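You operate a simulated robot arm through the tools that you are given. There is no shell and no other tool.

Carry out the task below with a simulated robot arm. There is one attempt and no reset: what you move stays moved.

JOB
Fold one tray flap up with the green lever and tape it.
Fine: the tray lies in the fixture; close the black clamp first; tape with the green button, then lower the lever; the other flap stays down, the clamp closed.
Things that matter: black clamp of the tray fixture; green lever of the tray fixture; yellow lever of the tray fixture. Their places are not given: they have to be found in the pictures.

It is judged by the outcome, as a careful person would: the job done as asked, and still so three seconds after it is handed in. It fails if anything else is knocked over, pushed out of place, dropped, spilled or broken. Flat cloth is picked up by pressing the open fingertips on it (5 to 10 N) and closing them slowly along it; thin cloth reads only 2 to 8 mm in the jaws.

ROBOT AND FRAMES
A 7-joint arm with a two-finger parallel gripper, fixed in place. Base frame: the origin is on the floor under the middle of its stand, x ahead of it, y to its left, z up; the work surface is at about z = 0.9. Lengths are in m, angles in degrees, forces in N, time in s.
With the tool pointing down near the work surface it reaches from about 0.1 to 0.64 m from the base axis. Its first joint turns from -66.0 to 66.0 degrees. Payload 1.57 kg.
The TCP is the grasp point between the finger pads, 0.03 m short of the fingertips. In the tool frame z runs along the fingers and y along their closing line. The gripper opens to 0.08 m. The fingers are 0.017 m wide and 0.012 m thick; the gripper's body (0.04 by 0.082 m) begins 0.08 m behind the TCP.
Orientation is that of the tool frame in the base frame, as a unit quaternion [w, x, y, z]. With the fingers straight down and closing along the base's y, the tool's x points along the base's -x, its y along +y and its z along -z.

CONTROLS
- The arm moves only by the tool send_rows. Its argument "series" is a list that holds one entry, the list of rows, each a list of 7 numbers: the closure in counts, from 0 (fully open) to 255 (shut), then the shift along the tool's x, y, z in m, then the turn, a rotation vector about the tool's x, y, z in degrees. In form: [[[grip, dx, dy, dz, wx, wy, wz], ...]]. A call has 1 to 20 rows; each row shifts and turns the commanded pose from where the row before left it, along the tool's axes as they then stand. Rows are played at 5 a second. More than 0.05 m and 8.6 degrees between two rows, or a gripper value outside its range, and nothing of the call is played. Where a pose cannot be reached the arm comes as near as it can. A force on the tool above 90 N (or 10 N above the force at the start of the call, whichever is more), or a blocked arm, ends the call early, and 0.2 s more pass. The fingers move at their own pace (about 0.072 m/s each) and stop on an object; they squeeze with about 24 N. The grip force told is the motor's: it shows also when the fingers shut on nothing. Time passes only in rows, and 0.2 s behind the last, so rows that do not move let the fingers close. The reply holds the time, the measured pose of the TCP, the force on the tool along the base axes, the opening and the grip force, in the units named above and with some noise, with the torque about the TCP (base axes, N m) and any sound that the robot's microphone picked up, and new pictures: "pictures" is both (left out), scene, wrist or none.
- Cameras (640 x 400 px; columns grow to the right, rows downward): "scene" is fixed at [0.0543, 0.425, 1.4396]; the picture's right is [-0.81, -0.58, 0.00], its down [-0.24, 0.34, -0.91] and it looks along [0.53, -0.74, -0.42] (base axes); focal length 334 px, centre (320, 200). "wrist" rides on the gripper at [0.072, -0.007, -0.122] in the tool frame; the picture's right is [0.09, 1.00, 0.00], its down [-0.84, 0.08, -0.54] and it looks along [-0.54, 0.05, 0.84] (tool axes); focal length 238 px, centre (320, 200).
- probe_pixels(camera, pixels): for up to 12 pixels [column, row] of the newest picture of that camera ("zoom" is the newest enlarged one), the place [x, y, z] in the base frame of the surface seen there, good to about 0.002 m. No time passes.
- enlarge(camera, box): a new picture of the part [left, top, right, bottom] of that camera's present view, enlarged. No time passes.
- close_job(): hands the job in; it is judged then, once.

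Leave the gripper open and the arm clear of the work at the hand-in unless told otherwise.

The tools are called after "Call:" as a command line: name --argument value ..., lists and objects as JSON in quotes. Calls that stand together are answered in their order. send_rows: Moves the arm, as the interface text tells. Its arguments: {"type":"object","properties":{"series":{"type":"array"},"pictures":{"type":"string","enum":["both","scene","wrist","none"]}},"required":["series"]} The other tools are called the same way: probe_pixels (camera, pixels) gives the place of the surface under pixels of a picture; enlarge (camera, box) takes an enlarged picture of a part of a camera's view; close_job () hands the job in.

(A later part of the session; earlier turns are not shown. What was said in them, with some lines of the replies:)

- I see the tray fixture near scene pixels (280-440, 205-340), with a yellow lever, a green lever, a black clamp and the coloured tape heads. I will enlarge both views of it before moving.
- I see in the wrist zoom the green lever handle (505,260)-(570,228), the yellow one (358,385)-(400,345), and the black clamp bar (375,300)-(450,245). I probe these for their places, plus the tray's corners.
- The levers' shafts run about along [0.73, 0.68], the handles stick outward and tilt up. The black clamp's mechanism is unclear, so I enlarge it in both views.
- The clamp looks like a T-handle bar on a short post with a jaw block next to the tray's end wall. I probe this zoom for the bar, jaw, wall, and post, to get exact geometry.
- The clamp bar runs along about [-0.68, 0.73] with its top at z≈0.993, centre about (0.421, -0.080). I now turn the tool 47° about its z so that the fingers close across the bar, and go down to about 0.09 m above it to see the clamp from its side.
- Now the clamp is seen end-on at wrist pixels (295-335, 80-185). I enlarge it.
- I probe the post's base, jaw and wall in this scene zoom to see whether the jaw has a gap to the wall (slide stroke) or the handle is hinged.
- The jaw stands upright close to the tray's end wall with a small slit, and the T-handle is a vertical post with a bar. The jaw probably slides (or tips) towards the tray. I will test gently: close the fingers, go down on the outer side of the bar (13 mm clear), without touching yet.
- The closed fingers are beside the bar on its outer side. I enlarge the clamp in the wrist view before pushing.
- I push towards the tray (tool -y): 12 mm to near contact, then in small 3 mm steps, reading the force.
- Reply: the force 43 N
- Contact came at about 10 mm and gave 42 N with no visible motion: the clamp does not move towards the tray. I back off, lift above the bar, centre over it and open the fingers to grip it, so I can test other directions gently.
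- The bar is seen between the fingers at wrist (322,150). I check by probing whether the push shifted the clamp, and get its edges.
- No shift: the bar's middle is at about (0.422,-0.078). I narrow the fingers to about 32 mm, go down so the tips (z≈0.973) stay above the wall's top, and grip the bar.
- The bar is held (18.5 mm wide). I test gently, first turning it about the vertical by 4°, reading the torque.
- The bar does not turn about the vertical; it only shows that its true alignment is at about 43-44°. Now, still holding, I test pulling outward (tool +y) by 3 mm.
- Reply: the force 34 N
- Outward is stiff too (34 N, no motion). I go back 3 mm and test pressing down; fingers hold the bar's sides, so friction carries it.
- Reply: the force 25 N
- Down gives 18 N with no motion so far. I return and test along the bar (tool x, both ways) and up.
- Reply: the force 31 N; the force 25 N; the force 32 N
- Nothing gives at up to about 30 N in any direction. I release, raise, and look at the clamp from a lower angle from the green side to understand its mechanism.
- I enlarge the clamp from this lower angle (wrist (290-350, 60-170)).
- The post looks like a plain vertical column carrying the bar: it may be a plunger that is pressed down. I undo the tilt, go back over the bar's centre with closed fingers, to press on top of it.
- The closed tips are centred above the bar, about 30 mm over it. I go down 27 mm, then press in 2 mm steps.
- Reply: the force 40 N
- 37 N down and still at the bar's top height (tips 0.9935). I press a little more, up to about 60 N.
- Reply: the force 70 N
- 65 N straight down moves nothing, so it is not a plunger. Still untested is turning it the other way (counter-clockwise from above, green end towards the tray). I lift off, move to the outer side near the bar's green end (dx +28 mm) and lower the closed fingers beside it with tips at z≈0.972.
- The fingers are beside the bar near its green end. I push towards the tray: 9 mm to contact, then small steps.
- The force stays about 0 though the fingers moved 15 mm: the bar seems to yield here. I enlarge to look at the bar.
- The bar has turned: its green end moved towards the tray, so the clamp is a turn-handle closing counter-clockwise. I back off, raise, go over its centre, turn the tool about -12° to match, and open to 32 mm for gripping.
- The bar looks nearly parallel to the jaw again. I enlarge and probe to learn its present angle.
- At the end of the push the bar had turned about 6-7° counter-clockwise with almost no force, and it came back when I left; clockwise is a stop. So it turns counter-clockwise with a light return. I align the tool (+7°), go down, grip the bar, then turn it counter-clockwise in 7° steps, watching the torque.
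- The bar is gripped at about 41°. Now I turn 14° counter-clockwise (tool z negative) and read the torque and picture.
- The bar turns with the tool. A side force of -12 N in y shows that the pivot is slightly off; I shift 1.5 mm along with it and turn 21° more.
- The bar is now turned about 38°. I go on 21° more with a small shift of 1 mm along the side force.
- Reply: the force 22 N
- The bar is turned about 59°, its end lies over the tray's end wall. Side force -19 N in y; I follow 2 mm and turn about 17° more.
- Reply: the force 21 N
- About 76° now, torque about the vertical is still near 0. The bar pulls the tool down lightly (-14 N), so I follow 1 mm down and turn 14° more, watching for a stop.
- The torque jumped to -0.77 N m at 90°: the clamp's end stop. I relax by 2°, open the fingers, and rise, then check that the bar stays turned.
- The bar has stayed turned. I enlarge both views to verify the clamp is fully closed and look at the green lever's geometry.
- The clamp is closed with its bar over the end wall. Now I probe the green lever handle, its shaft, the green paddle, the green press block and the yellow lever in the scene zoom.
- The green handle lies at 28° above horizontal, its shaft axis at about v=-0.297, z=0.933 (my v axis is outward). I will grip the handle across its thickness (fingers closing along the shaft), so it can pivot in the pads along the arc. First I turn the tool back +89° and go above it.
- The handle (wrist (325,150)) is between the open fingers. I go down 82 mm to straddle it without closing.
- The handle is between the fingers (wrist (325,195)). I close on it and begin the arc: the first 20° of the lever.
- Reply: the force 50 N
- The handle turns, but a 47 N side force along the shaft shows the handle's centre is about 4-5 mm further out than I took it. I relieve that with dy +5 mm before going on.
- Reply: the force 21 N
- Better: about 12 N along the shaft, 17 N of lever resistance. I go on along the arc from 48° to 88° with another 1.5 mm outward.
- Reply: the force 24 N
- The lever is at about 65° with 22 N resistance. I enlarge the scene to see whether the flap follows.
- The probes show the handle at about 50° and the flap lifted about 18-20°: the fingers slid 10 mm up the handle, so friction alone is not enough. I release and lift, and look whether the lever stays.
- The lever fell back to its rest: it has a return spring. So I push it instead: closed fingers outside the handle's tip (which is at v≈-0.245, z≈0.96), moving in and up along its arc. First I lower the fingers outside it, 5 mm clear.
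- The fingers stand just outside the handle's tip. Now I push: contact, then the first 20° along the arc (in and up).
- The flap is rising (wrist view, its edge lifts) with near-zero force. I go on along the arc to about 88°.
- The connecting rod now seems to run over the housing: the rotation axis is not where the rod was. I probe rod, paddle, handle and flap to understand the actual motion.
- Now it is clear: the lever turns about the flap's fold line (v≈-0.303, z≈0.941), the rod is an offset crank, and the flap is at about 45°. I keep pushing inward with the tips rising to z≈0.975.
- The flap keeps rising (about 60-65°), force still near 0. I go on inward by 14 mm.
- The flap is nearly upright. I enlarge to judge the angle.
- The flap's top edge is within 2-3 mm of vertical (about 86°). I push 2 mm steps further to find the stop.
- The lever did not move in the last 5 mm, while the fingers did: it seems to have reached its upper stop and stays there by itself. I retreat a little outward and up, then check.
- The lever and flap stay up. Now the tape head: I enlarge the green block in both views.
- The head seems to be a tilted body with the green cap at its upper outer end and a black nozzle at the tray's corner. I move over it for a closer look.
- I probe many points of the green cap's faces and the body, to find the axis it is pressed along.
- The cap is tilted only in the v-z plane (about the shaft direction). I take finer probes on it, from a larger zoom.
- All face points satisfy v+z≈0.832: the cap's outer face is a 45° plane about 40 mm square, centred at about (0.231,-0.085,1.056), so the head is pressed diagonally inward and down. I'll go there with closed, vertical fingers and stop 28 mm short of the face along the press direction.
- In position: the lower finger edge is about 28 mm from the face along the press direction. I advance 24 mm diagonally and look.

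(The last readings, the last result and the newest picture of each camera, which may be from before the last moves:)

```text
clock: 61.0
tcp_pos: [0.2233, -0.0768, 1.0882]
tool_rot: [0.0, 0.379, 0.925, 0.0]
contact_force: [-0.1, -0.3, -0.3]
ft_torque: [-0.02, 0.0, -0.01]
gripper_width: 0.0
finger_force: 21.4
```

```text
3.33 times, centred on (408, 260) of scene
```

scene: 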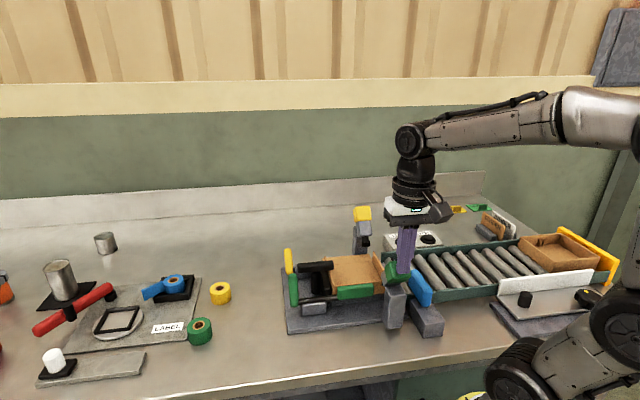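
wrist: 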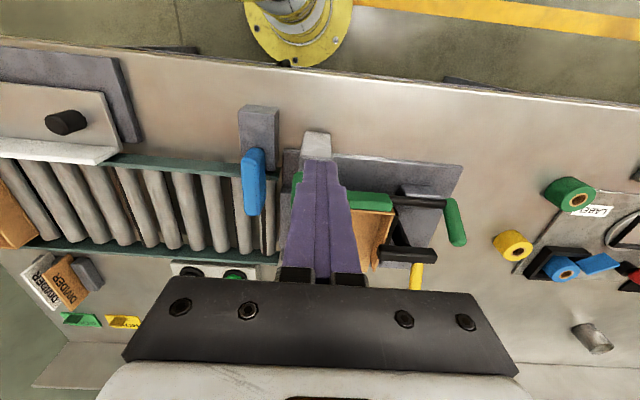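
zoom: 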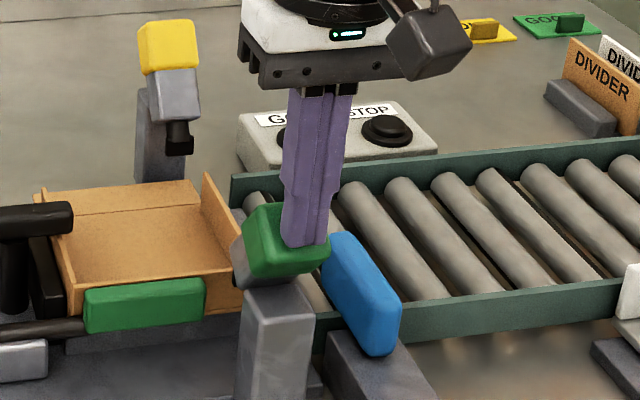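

The tips hang just in front of the cap's face. I press along the diagonal in 2 mm steps, reading force and sound.

Call:
send_rows --series '[[[255, -0.0014, 0, 0.0014, 0, 0, 0], [255, -0.0014, 0, 0.0014, 0, 0, 0], [255, -0.0014, 0, 0.0014, 0, 0, 0], [255, -0.0014, 0, 0.0014, 0, 0, 0], [255, -0.0014, 0, 0.0014, 0, 0, 0], [255, 0, 0, 0, 0, 0, 0]]]' --pictures "scene"

```text
clock: 62.4
tcp_pos: [0.2286, -0.0826, 1.0811]
tool_rot: [0.001, 0.379, 0.925, 0.0]
contact_force: [-1.0, 0.0, 0.9]
ft_torque: [0.02, 0.02, 0.0]
gripper_width: 0.0001
finger_force: 20.9
```

scene: 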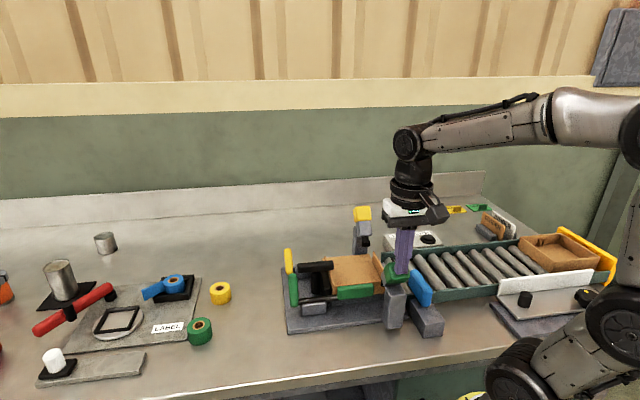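

By geometry the edge should be about 7 mm into the press already, with nearly no force. I check the picture, then press further.

Call:
enlarge --camera "scene" --box '[370, 225, 440, 305]'

Call:
send_rows --series '[[[255, -0.0014, 0, 0.0014, 0, 0, 0], [255, -0.0014, 0, 0.0014, 0, 0, 0], [255, -0.0014, 0, 0.0014, 0, 0, 0], [255, 0, 0, 0, 0, 0, 0]]]' --pictures "scene"

Call:
enlarge --camera "scene" --box '[370, 225, 440, 305]'

```text
5.00 times, centred on (405, 265) of scene
```

zoom: 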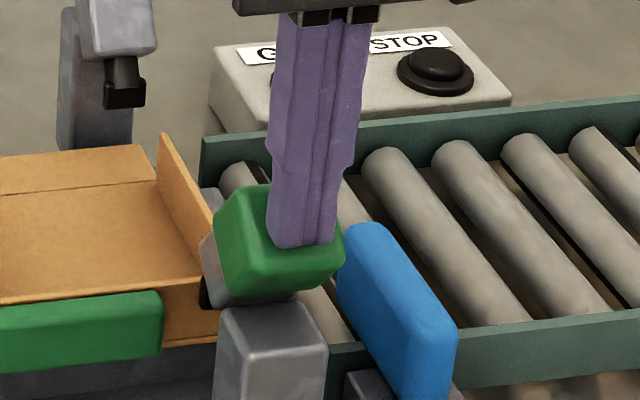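

```text
clock: 63.4
tcp_pos: [0.2315, -0.0855, 1.0771]
tool_rot: [0.0, 0.38, 0.925, 0.0]
contact_force: [-1.5, 1.6, 1.2]
ft_torque: [0.04, 0.03, 0.0]
gripper_width: 0.0
finger_force: 20.6
```

scene: 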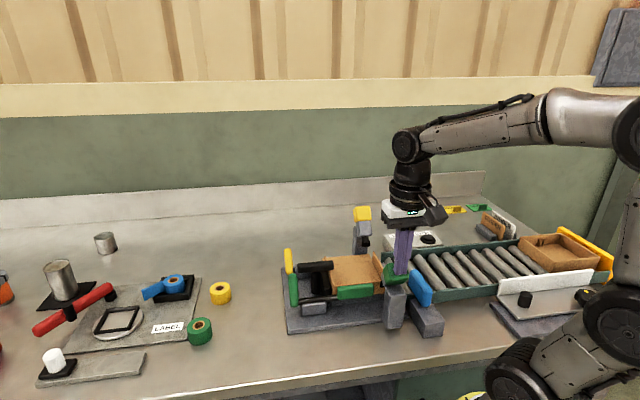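

```text
5.00 times, centred on (405, 265) of scene
```

zoom: 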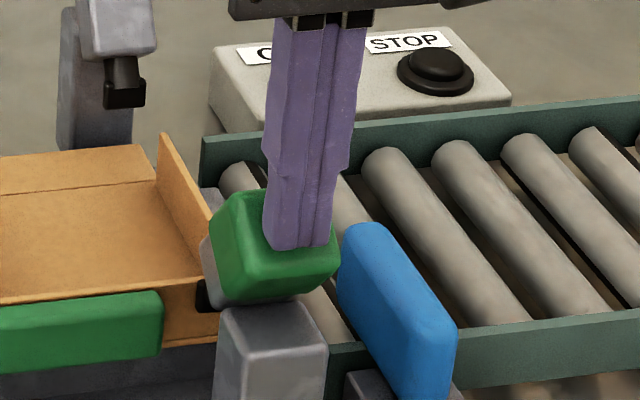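

The cap is moving with a light spring (about 2.5 N). I keep pressing along the diagonal until it stops or clicks.

Call:
send_rows --series '[[[255, -0.0014, 0, 0.0014, 0, 0, 0], [255, -0.0014, 0, 0.0014, 0, 0, 0], [255, -0.0014, 0, 0.0014, 0, 0, 0], [255, -0.0014, 0, 0.0014, 0, 0, 0], [255, 0, 0, 0, 0, 0, 0]]]' --pictures "scene"

Call:
enlarge --camera "scene" --box '[370, 225, 440, 305]'

```text
clock: 64.6
tcp_pos: [0.2351, -0.0885, 1.0726]
tool_rot: [0.0, 0.38, 0.925, 0.001]
contact_force: [-2.1, 2.7, 1.5]
ft_torque: [0.06, 0.08, 0.02]
gripper_width: 0.0
finger_force: 21.3
```

scene: 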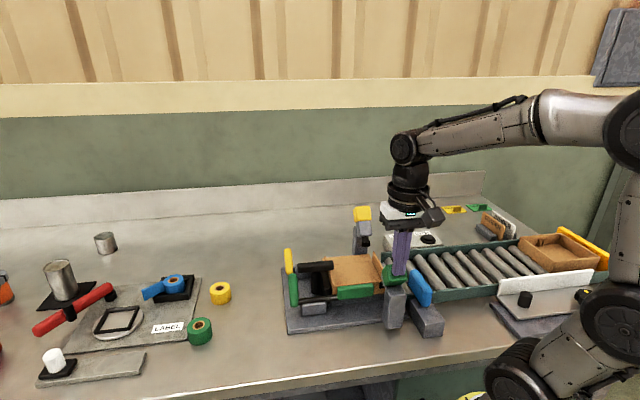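

```text
5.00 times, centred on (405, 265) of scene
```

zoom: 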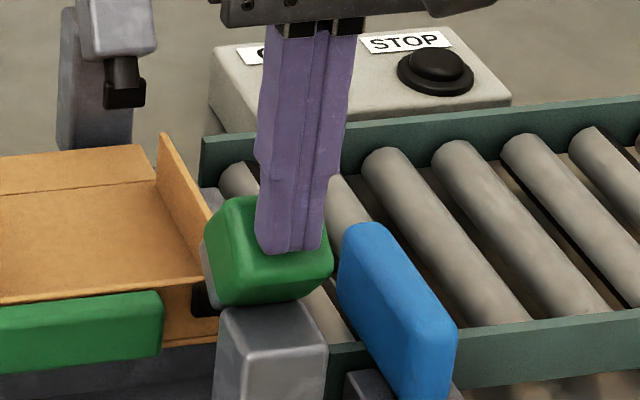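

About 19 mm pressed; the black nozzle approaches the tray's corner. I continue in 2 mm steps.

Call:
send_rows --series '[[[255, -0.0014, 0, 0.0014, 0, 0, 0], [255, -0.0014, 0, 0.0014, 0, 0, 0], [255, -0.0014, 0, 0.0014, 0, 0, 0], [255, -0.0014, 0, 0.0014, 0, 0, 0], [255, 0, 0, 0, 0, 0, 0]]]' --pictures "scene"

Call:
enlarge --camera "scene" --box '[370, 225, 440, 305]'

```text
clock: 65.8
tcp_pos: [0.2391, -0.0927, 1.0669]
tool_rot: [0.0, 0.379, 0.925, 0.0]
contact_force: [-3.9, 2.7, 1.8]
ft_torque: [0.05, 0.08, 0.0]
gripper_width: 0.0
finger_force: 21.0
```

scene: 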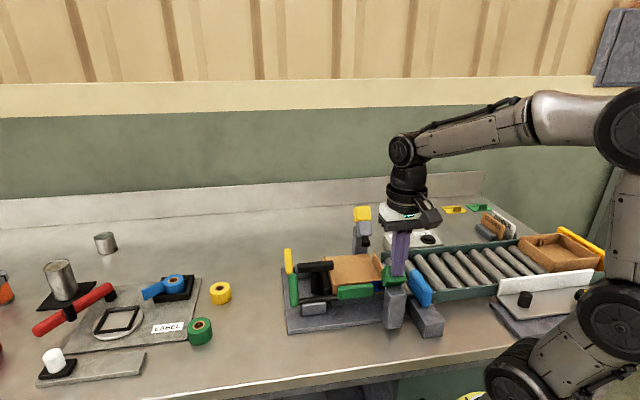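

```text
5.00 times, centred on (405, 265) of scene
```

zoom: 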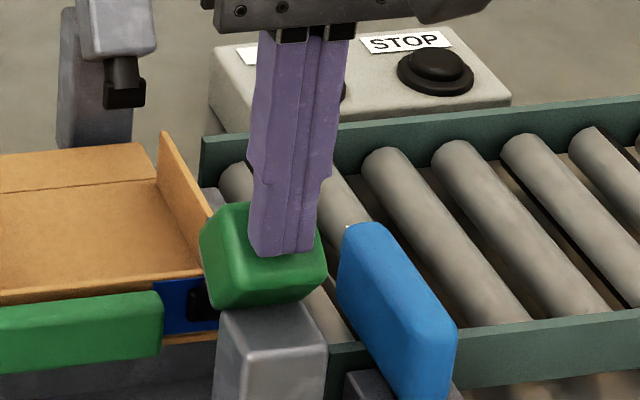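

A blue tape patch has appeared at the flap's corner (zoom (190,305)): taped. I back off diagonally the way I came, then rise, and inspect.

Call:
send_rows --series '[[[255, 0.005, 0, -0.005, 0, 0, 0], [255, 0.005, 0, -0.005, 0, 0, 0], [255, 0.008, 0, -0.008, 0, 0, 0], [255, 0.01, 0, -0.01, 0, 0, 0], [255, 0.01, 0, -0.02, 0, 0, 0], [255, 0, 0, -0.04, 0, 0, 0], [255, 0, 0.02, -0.04, 0, 0, 0], [255, 0, 0, 0, 0, 0, 0]]]'

Call:
enlarge --camera "scene" --box '[275, 225, 435, 345]'

```text
clock: 67.6
tcp_pos: [0.2264, -0.0532, 1.1953]
tool_rot: [0.0, 0.38, 0.925, 0.0]
contact_force: [-0.7, 0.0, 0.4]
ft_torque: [-0.01, 0.0, 0.02]
gripper_width: 0.0
finger_force: 21.5
```

scene: 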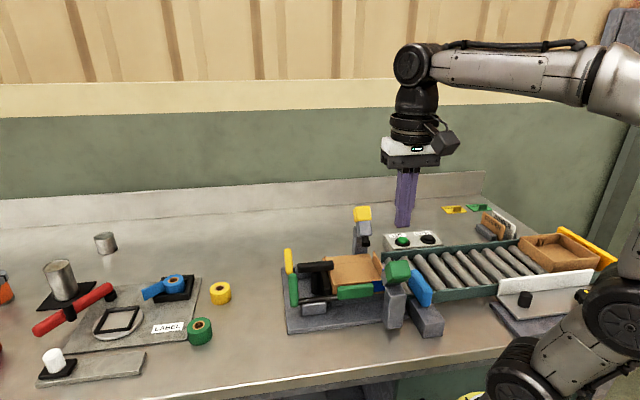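
wrist: 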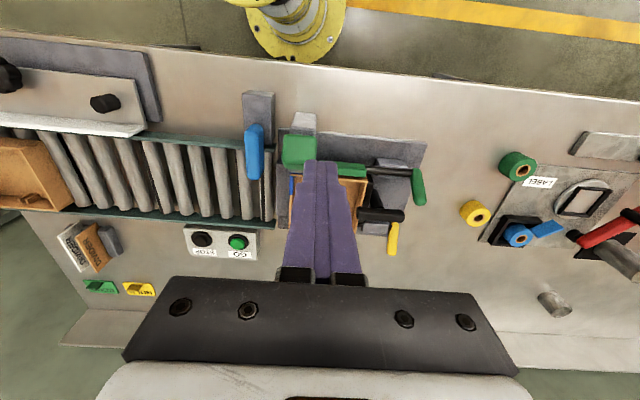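

```text
3.33 times, centred on (355, 285) of scene
```

zoom: 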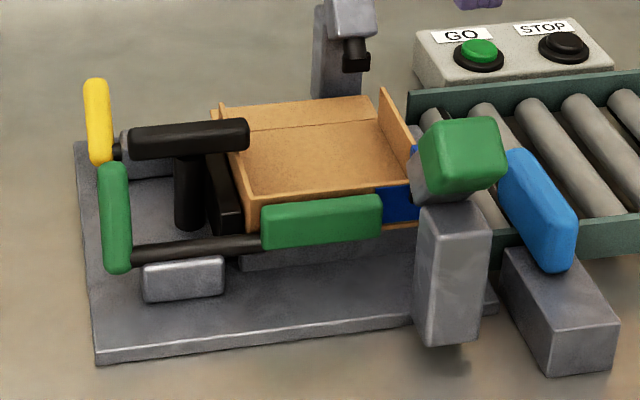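

Tape is on the flap and around the corner, the cap has sprung back. Now I must lower the green lever. I probe its present position in the zoom, plus the clamp bar's outer end.

Call:
probe_pixels --camera "zoom" --pixels '[[112, 172], [108, 200], [115, 220], [118, 255], [130, 200], [140, 135], [240, 130], [320, 205], [320, 235], [395, 205], [290, 205], [412, 152]]'

Call:
probe_pixels --camera "wrist" --pixels '[[412, 172], [416, 185], [420, 200], [360, 213], [402, 217], [350, 170], [400, 170], [345, 180]]'

```text
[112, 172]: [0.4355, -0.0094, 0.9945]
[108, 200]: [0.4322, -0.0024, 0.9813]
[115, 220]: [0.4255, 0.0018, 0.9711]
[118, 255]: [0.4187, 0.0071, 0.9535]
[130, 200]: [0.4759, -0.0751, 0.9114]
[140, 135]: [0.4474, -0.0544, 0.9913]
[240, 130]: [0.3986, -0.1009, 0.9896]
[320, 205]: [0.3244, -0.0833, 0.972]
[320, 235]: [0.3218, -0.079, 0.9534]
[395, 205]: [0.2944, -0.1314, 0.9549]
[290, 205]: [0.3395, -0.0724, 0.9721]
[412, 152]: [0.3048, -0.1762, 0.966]
```

```text
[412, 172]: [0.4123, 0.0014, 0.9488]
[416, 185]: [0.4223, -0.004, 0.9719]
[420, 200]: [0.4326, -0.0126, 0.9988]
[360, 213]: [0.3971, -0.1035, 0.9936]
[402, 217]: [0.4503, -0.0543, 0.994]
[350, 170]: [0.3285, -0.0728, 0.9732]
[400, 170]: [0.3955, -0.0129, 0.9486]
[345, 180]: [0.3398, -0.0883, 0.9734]
```

The raised handle leans inward (outer face about 120°, top at z≈0.999, v≈-0.317); the clamp bar's outer end is at u≈0.278. I move over to the handle's inner side (u≈0.302, v≈-0.3525), staying high first.

Call:
send_rows --series '[[[255, -0.0256, 0.0302, 0.01, 0, 0, 0], [255, -0.0256, 0.0302, 0.01, 0, 0, 0], [255, -0.0256, 0.0302, 0.01, 0, 0, 0], [255, -0.0256, 0.0302, 0.01, 0, 0, 0], [255, -0.0256, 0.0302, 0.01, 0, 0, 0], [255, -0.0256, 0.0302, 0.01, 0, 0, 0], [255, 0, 0, 0.03, 0, 0, 0], [255, 0, 0, 0, 0, 0, 0]]]'

```text
clock: 69.4
tcp_pos: [0.4636, -0.0314, 1.1054]
tool_rot: [0.0, 0.379, 0.925, 0.0]
contact_force: [0.9, 1.0, 0.0]
ft_torque: [-0.01, 0.01, 0.01]
gripper_width: 0.0
finger_force: 21.4
```

scene: 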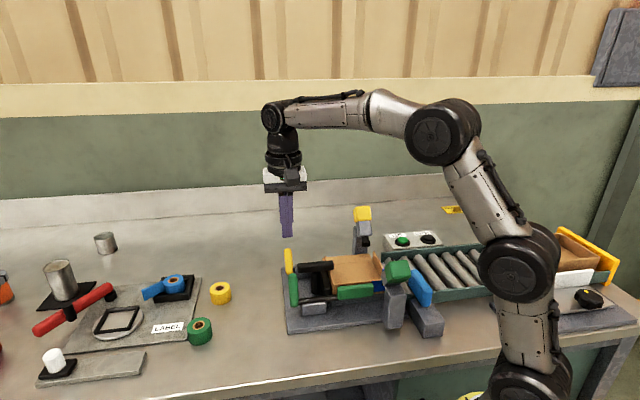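
wrist: 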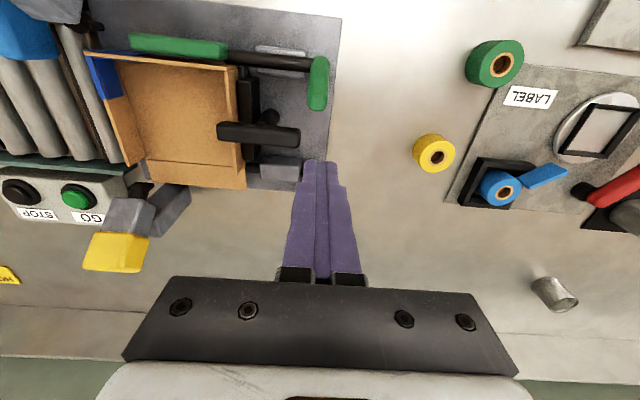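

The fingers are over the gap between the handle's inner side and the clamp bar's end. I go down in steps to tips z≈0.965.

Call:
send_rows --series '[[[255, 0, 0, 0.03, 0, 0, 0], [255, 0, 0, 0.03, 0, 0, 0], [255, 0, 0, 0.025, 0, 0, 0], [255, 0, 0, 0.025, 0, 0, 0], [255, 0, 0, 0, 0, 0, 0]]]'

Call:
enlarge --camera "scene" --box '[265, 225, 361, 325]'

```text
clock: 70.6
tcp_pos: [0.4639, -0.0326, 0.9954]
tool_rot: [0.001, 0.38, 0.925, 0.0]
contact_force: [-0.1, 0.0, -0.3]
ft_torque: [0.03, 0.01, 0.04]
gripper_width: 0.0
finger_force: 21.6
```

scene: 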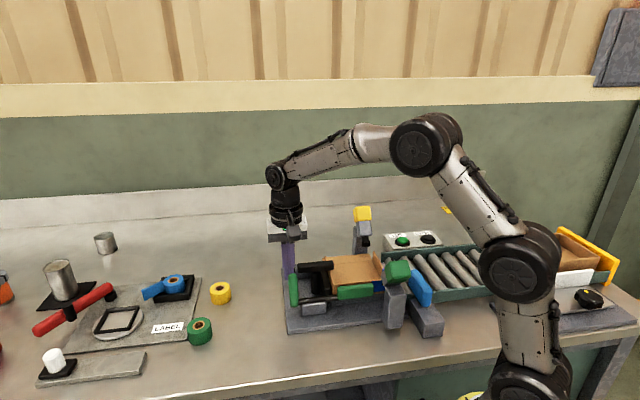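
wrist: 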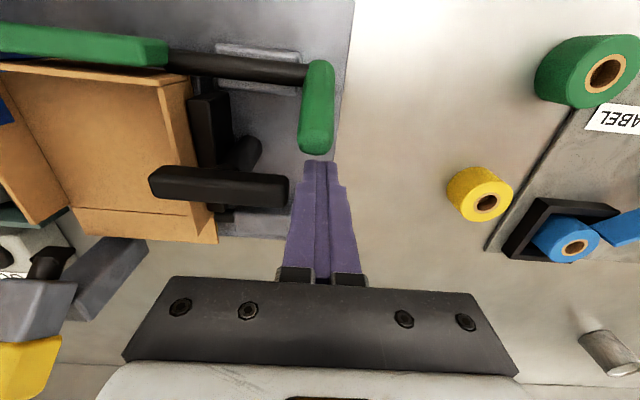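

```text
4.00 times, centred on (313, 275) of scene
```

zoom: 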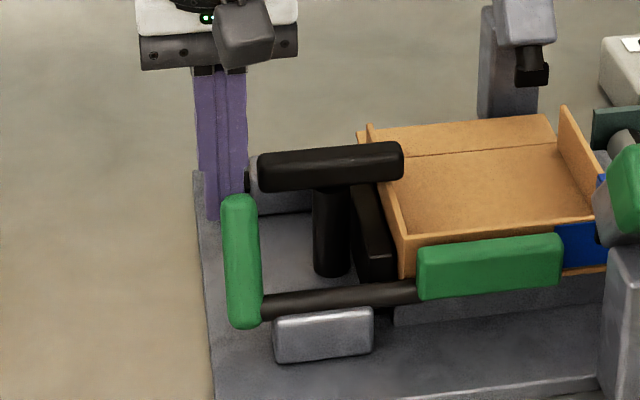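

The fingers stand behind (inside of) the green handle, clear of the bar. I push outward in 4 mm steps.

Call:
send_rows --series '[[[255, 0.005, 0, 0, 0, 0, 0], [255, 0.004, 0, 0, 0, 0, 0], [255, 0.004, 0, 0, 0, 0, 0], [255, 0.004, 0, 0, 0, 0, 0], [255, 0.004, 0, 0, 0, 0, 0], [255, 0.004, 0, 0, 0, 0, 0], [255, 0, 0, 0, 0, 0, 0]]]'

Call:
enlarge --camera "scene" --box '[265, 225, 401, 335]'

```text
clock: 72.2
tcp_pos: [0.4447, -0.0125, 0.9949]
tool_rot: [0.0, 0.38, 0.925, -0.001]
contact_force: [0.3, 0.7, 0.5]
ft_torque: [0.0, -0.02, 0.01]
gripper_width: 0.0001
finger_force: 21.2
```

scene: 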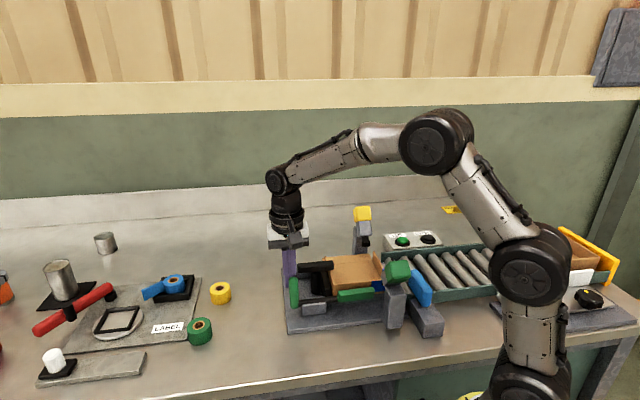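
wrist: 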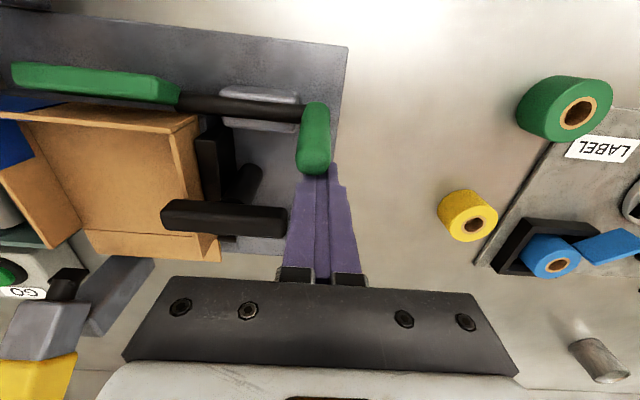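

```text
3.64 times, centred on (333, 280) of scene
```

zoom: 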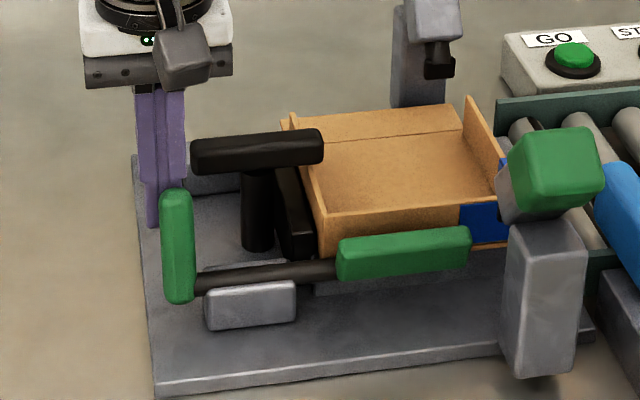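

The paddle is coming away, and the flap stays upright on its tape. I continue pushing outward.

Call:
send_rows --series '[[[255, 0.004, 0, 0, 0, 0, 0], [255, 0.004, 0, 0, 0, 0, 0], [255, 0.004, 0, 0, 0, 0, 0], [255, 0.004, 0, 0, 0, 0, 0], [255, 0.004, 0, 0, 0, 0, 0], [255, 0.004, 0, 0, 0, 0, 0], [255, 0, 0, 0, 0, 0, 0]]]'

Call:
enlarge --camera "scene" --box '[265, 225, 401, 335]'

```text
clock: 73.8
tcp_pos: [0.4285, 0.0034, 0.9956]
tool_rot: [0.0, 0.38, 0.925, 0.0]
contact_force: [0.4, -0.4, -0.8]
ft_torque: [0.0, -0.01, 0.03]
gripper_width: 0.0001
finger_force: 21.0
```

scene: 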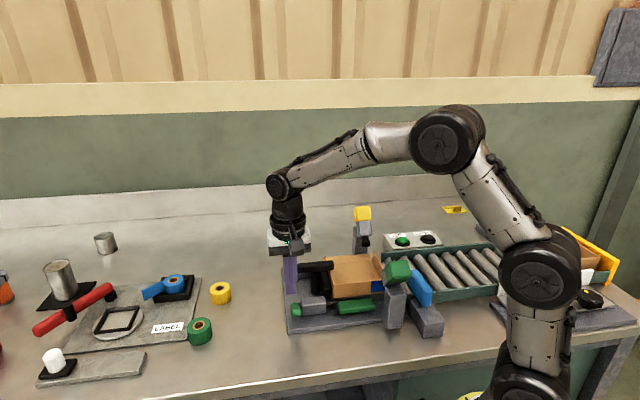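
wrist: 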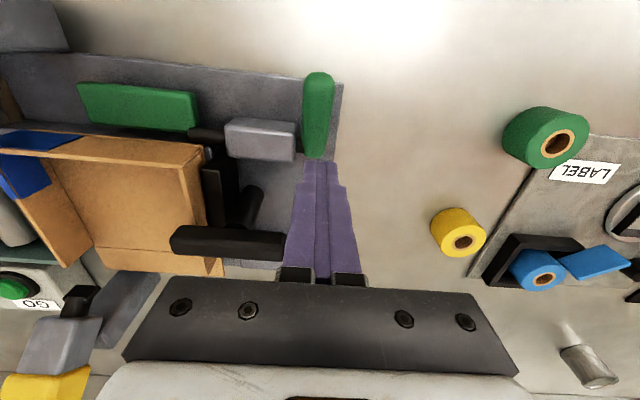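

```text
3.64 times, centred on (333, 280) of scene
```

zoom: 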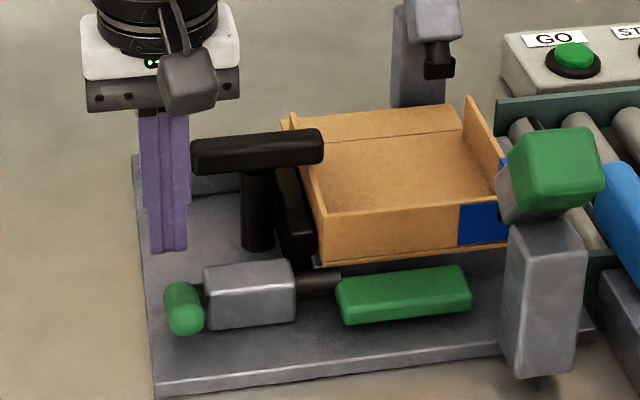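

The lever has dropped fully back, the paddle lies down and the flap stands on its tape. I rise clear, open the gripper and check everything: green handle position, flap, yellow lever and clamp.

Call:
send_rows --series '[[[255, -0.003, 0, -0.01, 0, 0, 0], [255, 0, 0, -0.03, 0, 0, 0], [255, 0, 0, -0.04, 0, 0, 0], [255, 0, 0, -0.04, 0, 0, 0], [255, 0, 0, -0.04, 0, 0, 0], [100, 0, 0.02, -0.03, 0, 0, 0], [0, 0, 0.03, 0, 0, 0, 0], [0, 0, 0.03, 0, 0, 0, 0], [0, 0, 0, 0, 0, 0, 0]]]'

Call:
enlarge --camera "scene" --box '[270, 205, 430, 345]'

```text
clock: 75.8
tcp_pos: [0.4867, 0.0591, 1.1854]
tool_rot: [0.0, 0.379, 0.925, 0.0]
contact_force: [0.8, 0.1, -0.4]
ft_torque: [-0.02, 0.0, -0.01]
gripper_width: 0.0803
finger_force: 0.0
```

scene: 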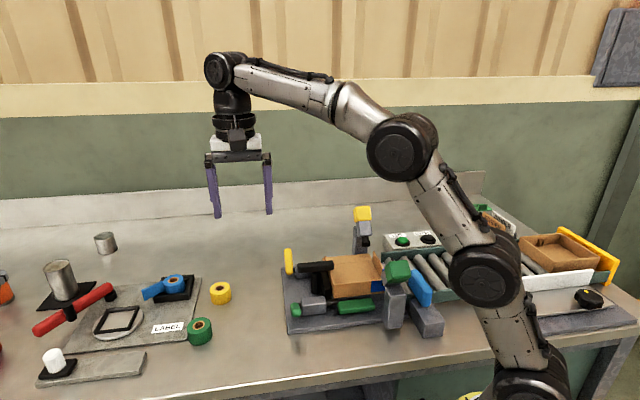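
wrist: 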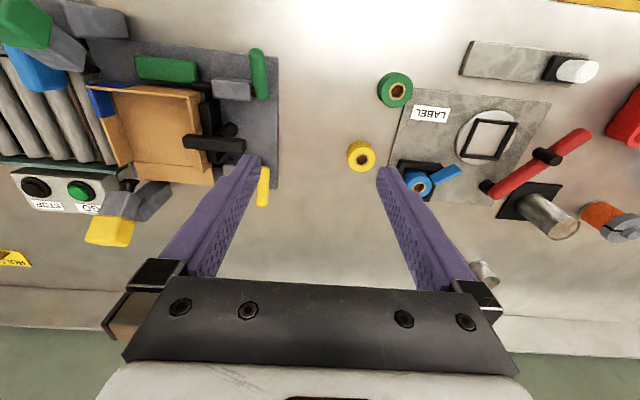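

```text
2.86 times, centred on (350, 275) of scene
```

zoom: 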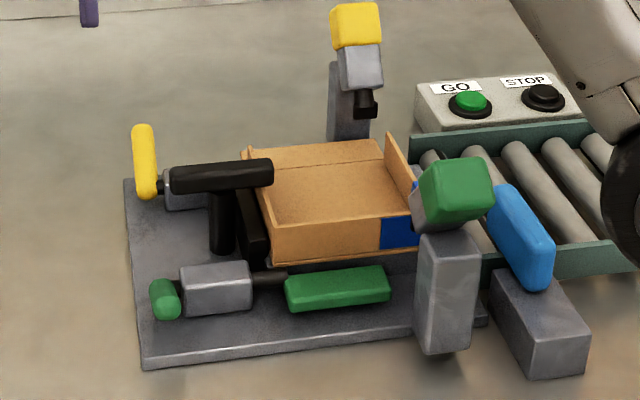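

All looks right; I verify by probing the green handle tip, the paddle, the flap's top edge, the other flap and the clamp bar.

Call:
probe_pixels --camera "zoom" --pixels '[[165, 305], [160, 290], [335, 285], [300, 230], [300, 255], [400, 222], [320, 155], [180, 180], [265, 175], [145, 135], [145, 190]]'

Call:
enlarge --camera "wrist" --box '[60, 20, 290, 220]'

```text
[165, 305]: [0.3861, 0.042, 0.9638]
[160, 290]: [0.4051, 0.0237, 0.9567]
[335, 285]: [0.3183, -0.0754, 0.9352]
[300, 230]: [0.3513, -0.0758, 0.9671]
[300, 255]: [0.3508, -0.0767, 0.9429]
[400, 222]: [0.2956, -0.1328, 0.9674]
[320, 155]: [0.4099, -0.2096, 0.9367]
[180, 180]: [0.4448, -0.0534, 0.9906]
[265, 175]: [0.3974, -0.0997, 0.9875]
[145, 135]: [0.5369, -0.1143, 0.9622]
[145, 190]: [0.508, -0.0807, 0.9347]
```

```text
2.00 times, centred on (175, 120) of wrist
```

zoom: 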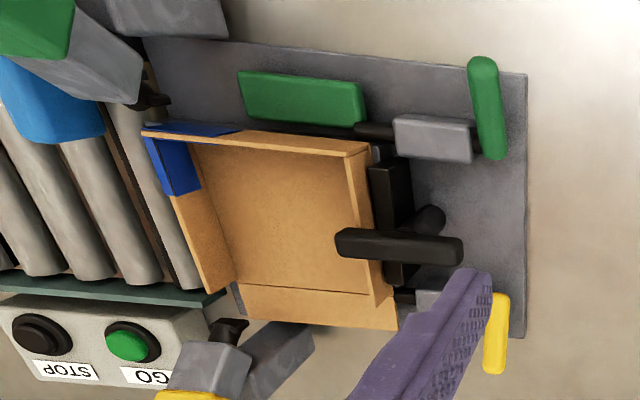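

The flap is vertical and taped round the corner, the green lever is back at rest, the yellow lever and the other flap have not moved, and the clamp is closed. I wait 3 s with the arm clear to confirm that it stays so.

Call:
send_rows --series '[[[0, 0, 0, 0, 0, 0, 0], [0, 0, 0, 0, 0, 0, 0], [0, 0, 0, 0, 0, 0, 0], [0, 0, 0, 0, 0, 0, 0], [0, 0, 0, 0, 0, 0, 0], [0, 0, 0, 0, 0, 0, 0], [0, 0, 0, 0, 0, 0, 0], [0, 0, 0, 0, 0, 0, 0], [0, 0, 0, 0, 0, 0, 0], [0, 0, 0, 0, 0, 0, 0], [0, 0, 0, 0, 0, 0, 0], [0, 0, 0, 0, 0, 0, 0], [0, 0, 0, 0, 0, 0, 0], [0, 0, 0, 0, 0, 0, 0], [0, 0, 0, 0, 0, 0, 0]]]'

Call:
enlarge --camera "scene" --box '[270, 205, 430, 345]'

```text
clock: 79.0
tcp_pos: [0.4869, 0.058, 1.1851]
tool_rot: [0.0, 0.379, 0.925, 0.0]
contact_force: [0.8, -1.0, -0.9]
ft_torque: [-0.03, 0.0, 0.0]
gripper_width: 0.0799
finger_force: 0.0
```

scene: 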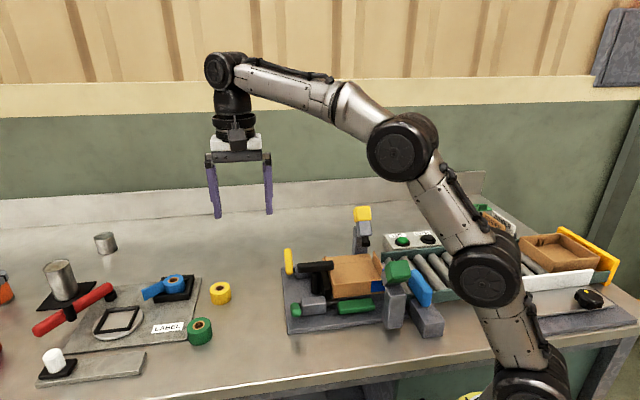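
wrist: 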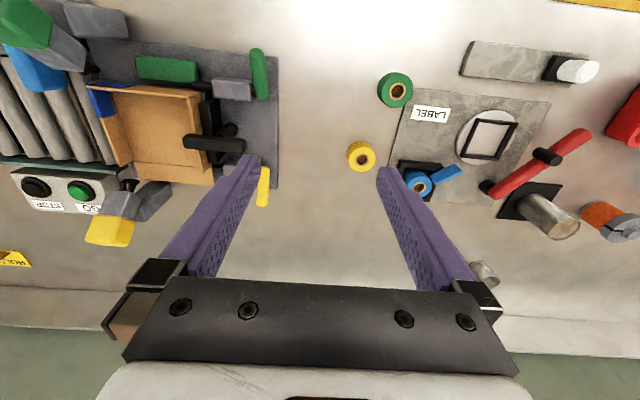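

```text
2.86 times, centred on (350, 275) of scene
```

zoom: 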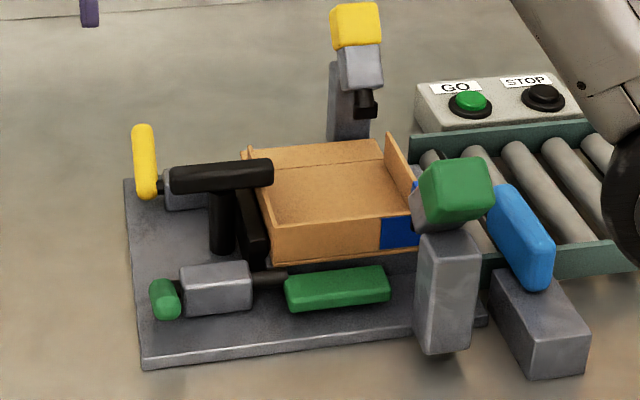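

Nothing changed during the wait. The flap is up and taped, the lever is down, the clamp is closed, the other flap is down, and the arm is clear with the gripper open. I hand the job in.

Call:
close_job

```text
The job is handed in.
```

The job is done and handed in. The green-side flap is folded up and taped, and the green lever is back down.

- **Clamp:** the black clamp is closed. It closes by turning its handle a quarter turn counter-clockwise, seen from above. I found this by pushing and pulling it gently in several directions first. The hardest of these was about 65 N straight down, and nothing shifted.
- **Flap:** it stands vertical, with blue tape on its outer face and round the corner onto the end wall. I checked it with probes after lowering the lever.
- **Green lever:** my first try, gripping the handle, slipped and the lever sprang back to rest. Pushing the handle from outside worked, and the lever stayed up until I lowered it.
- **Left as it was:** the yellow lever has not moved and the other flap is still down. I saw nothing else knocked over or out of place.

I waited 3 seconds with the arm clear before handing in, and nothing changed. The gripper is open.
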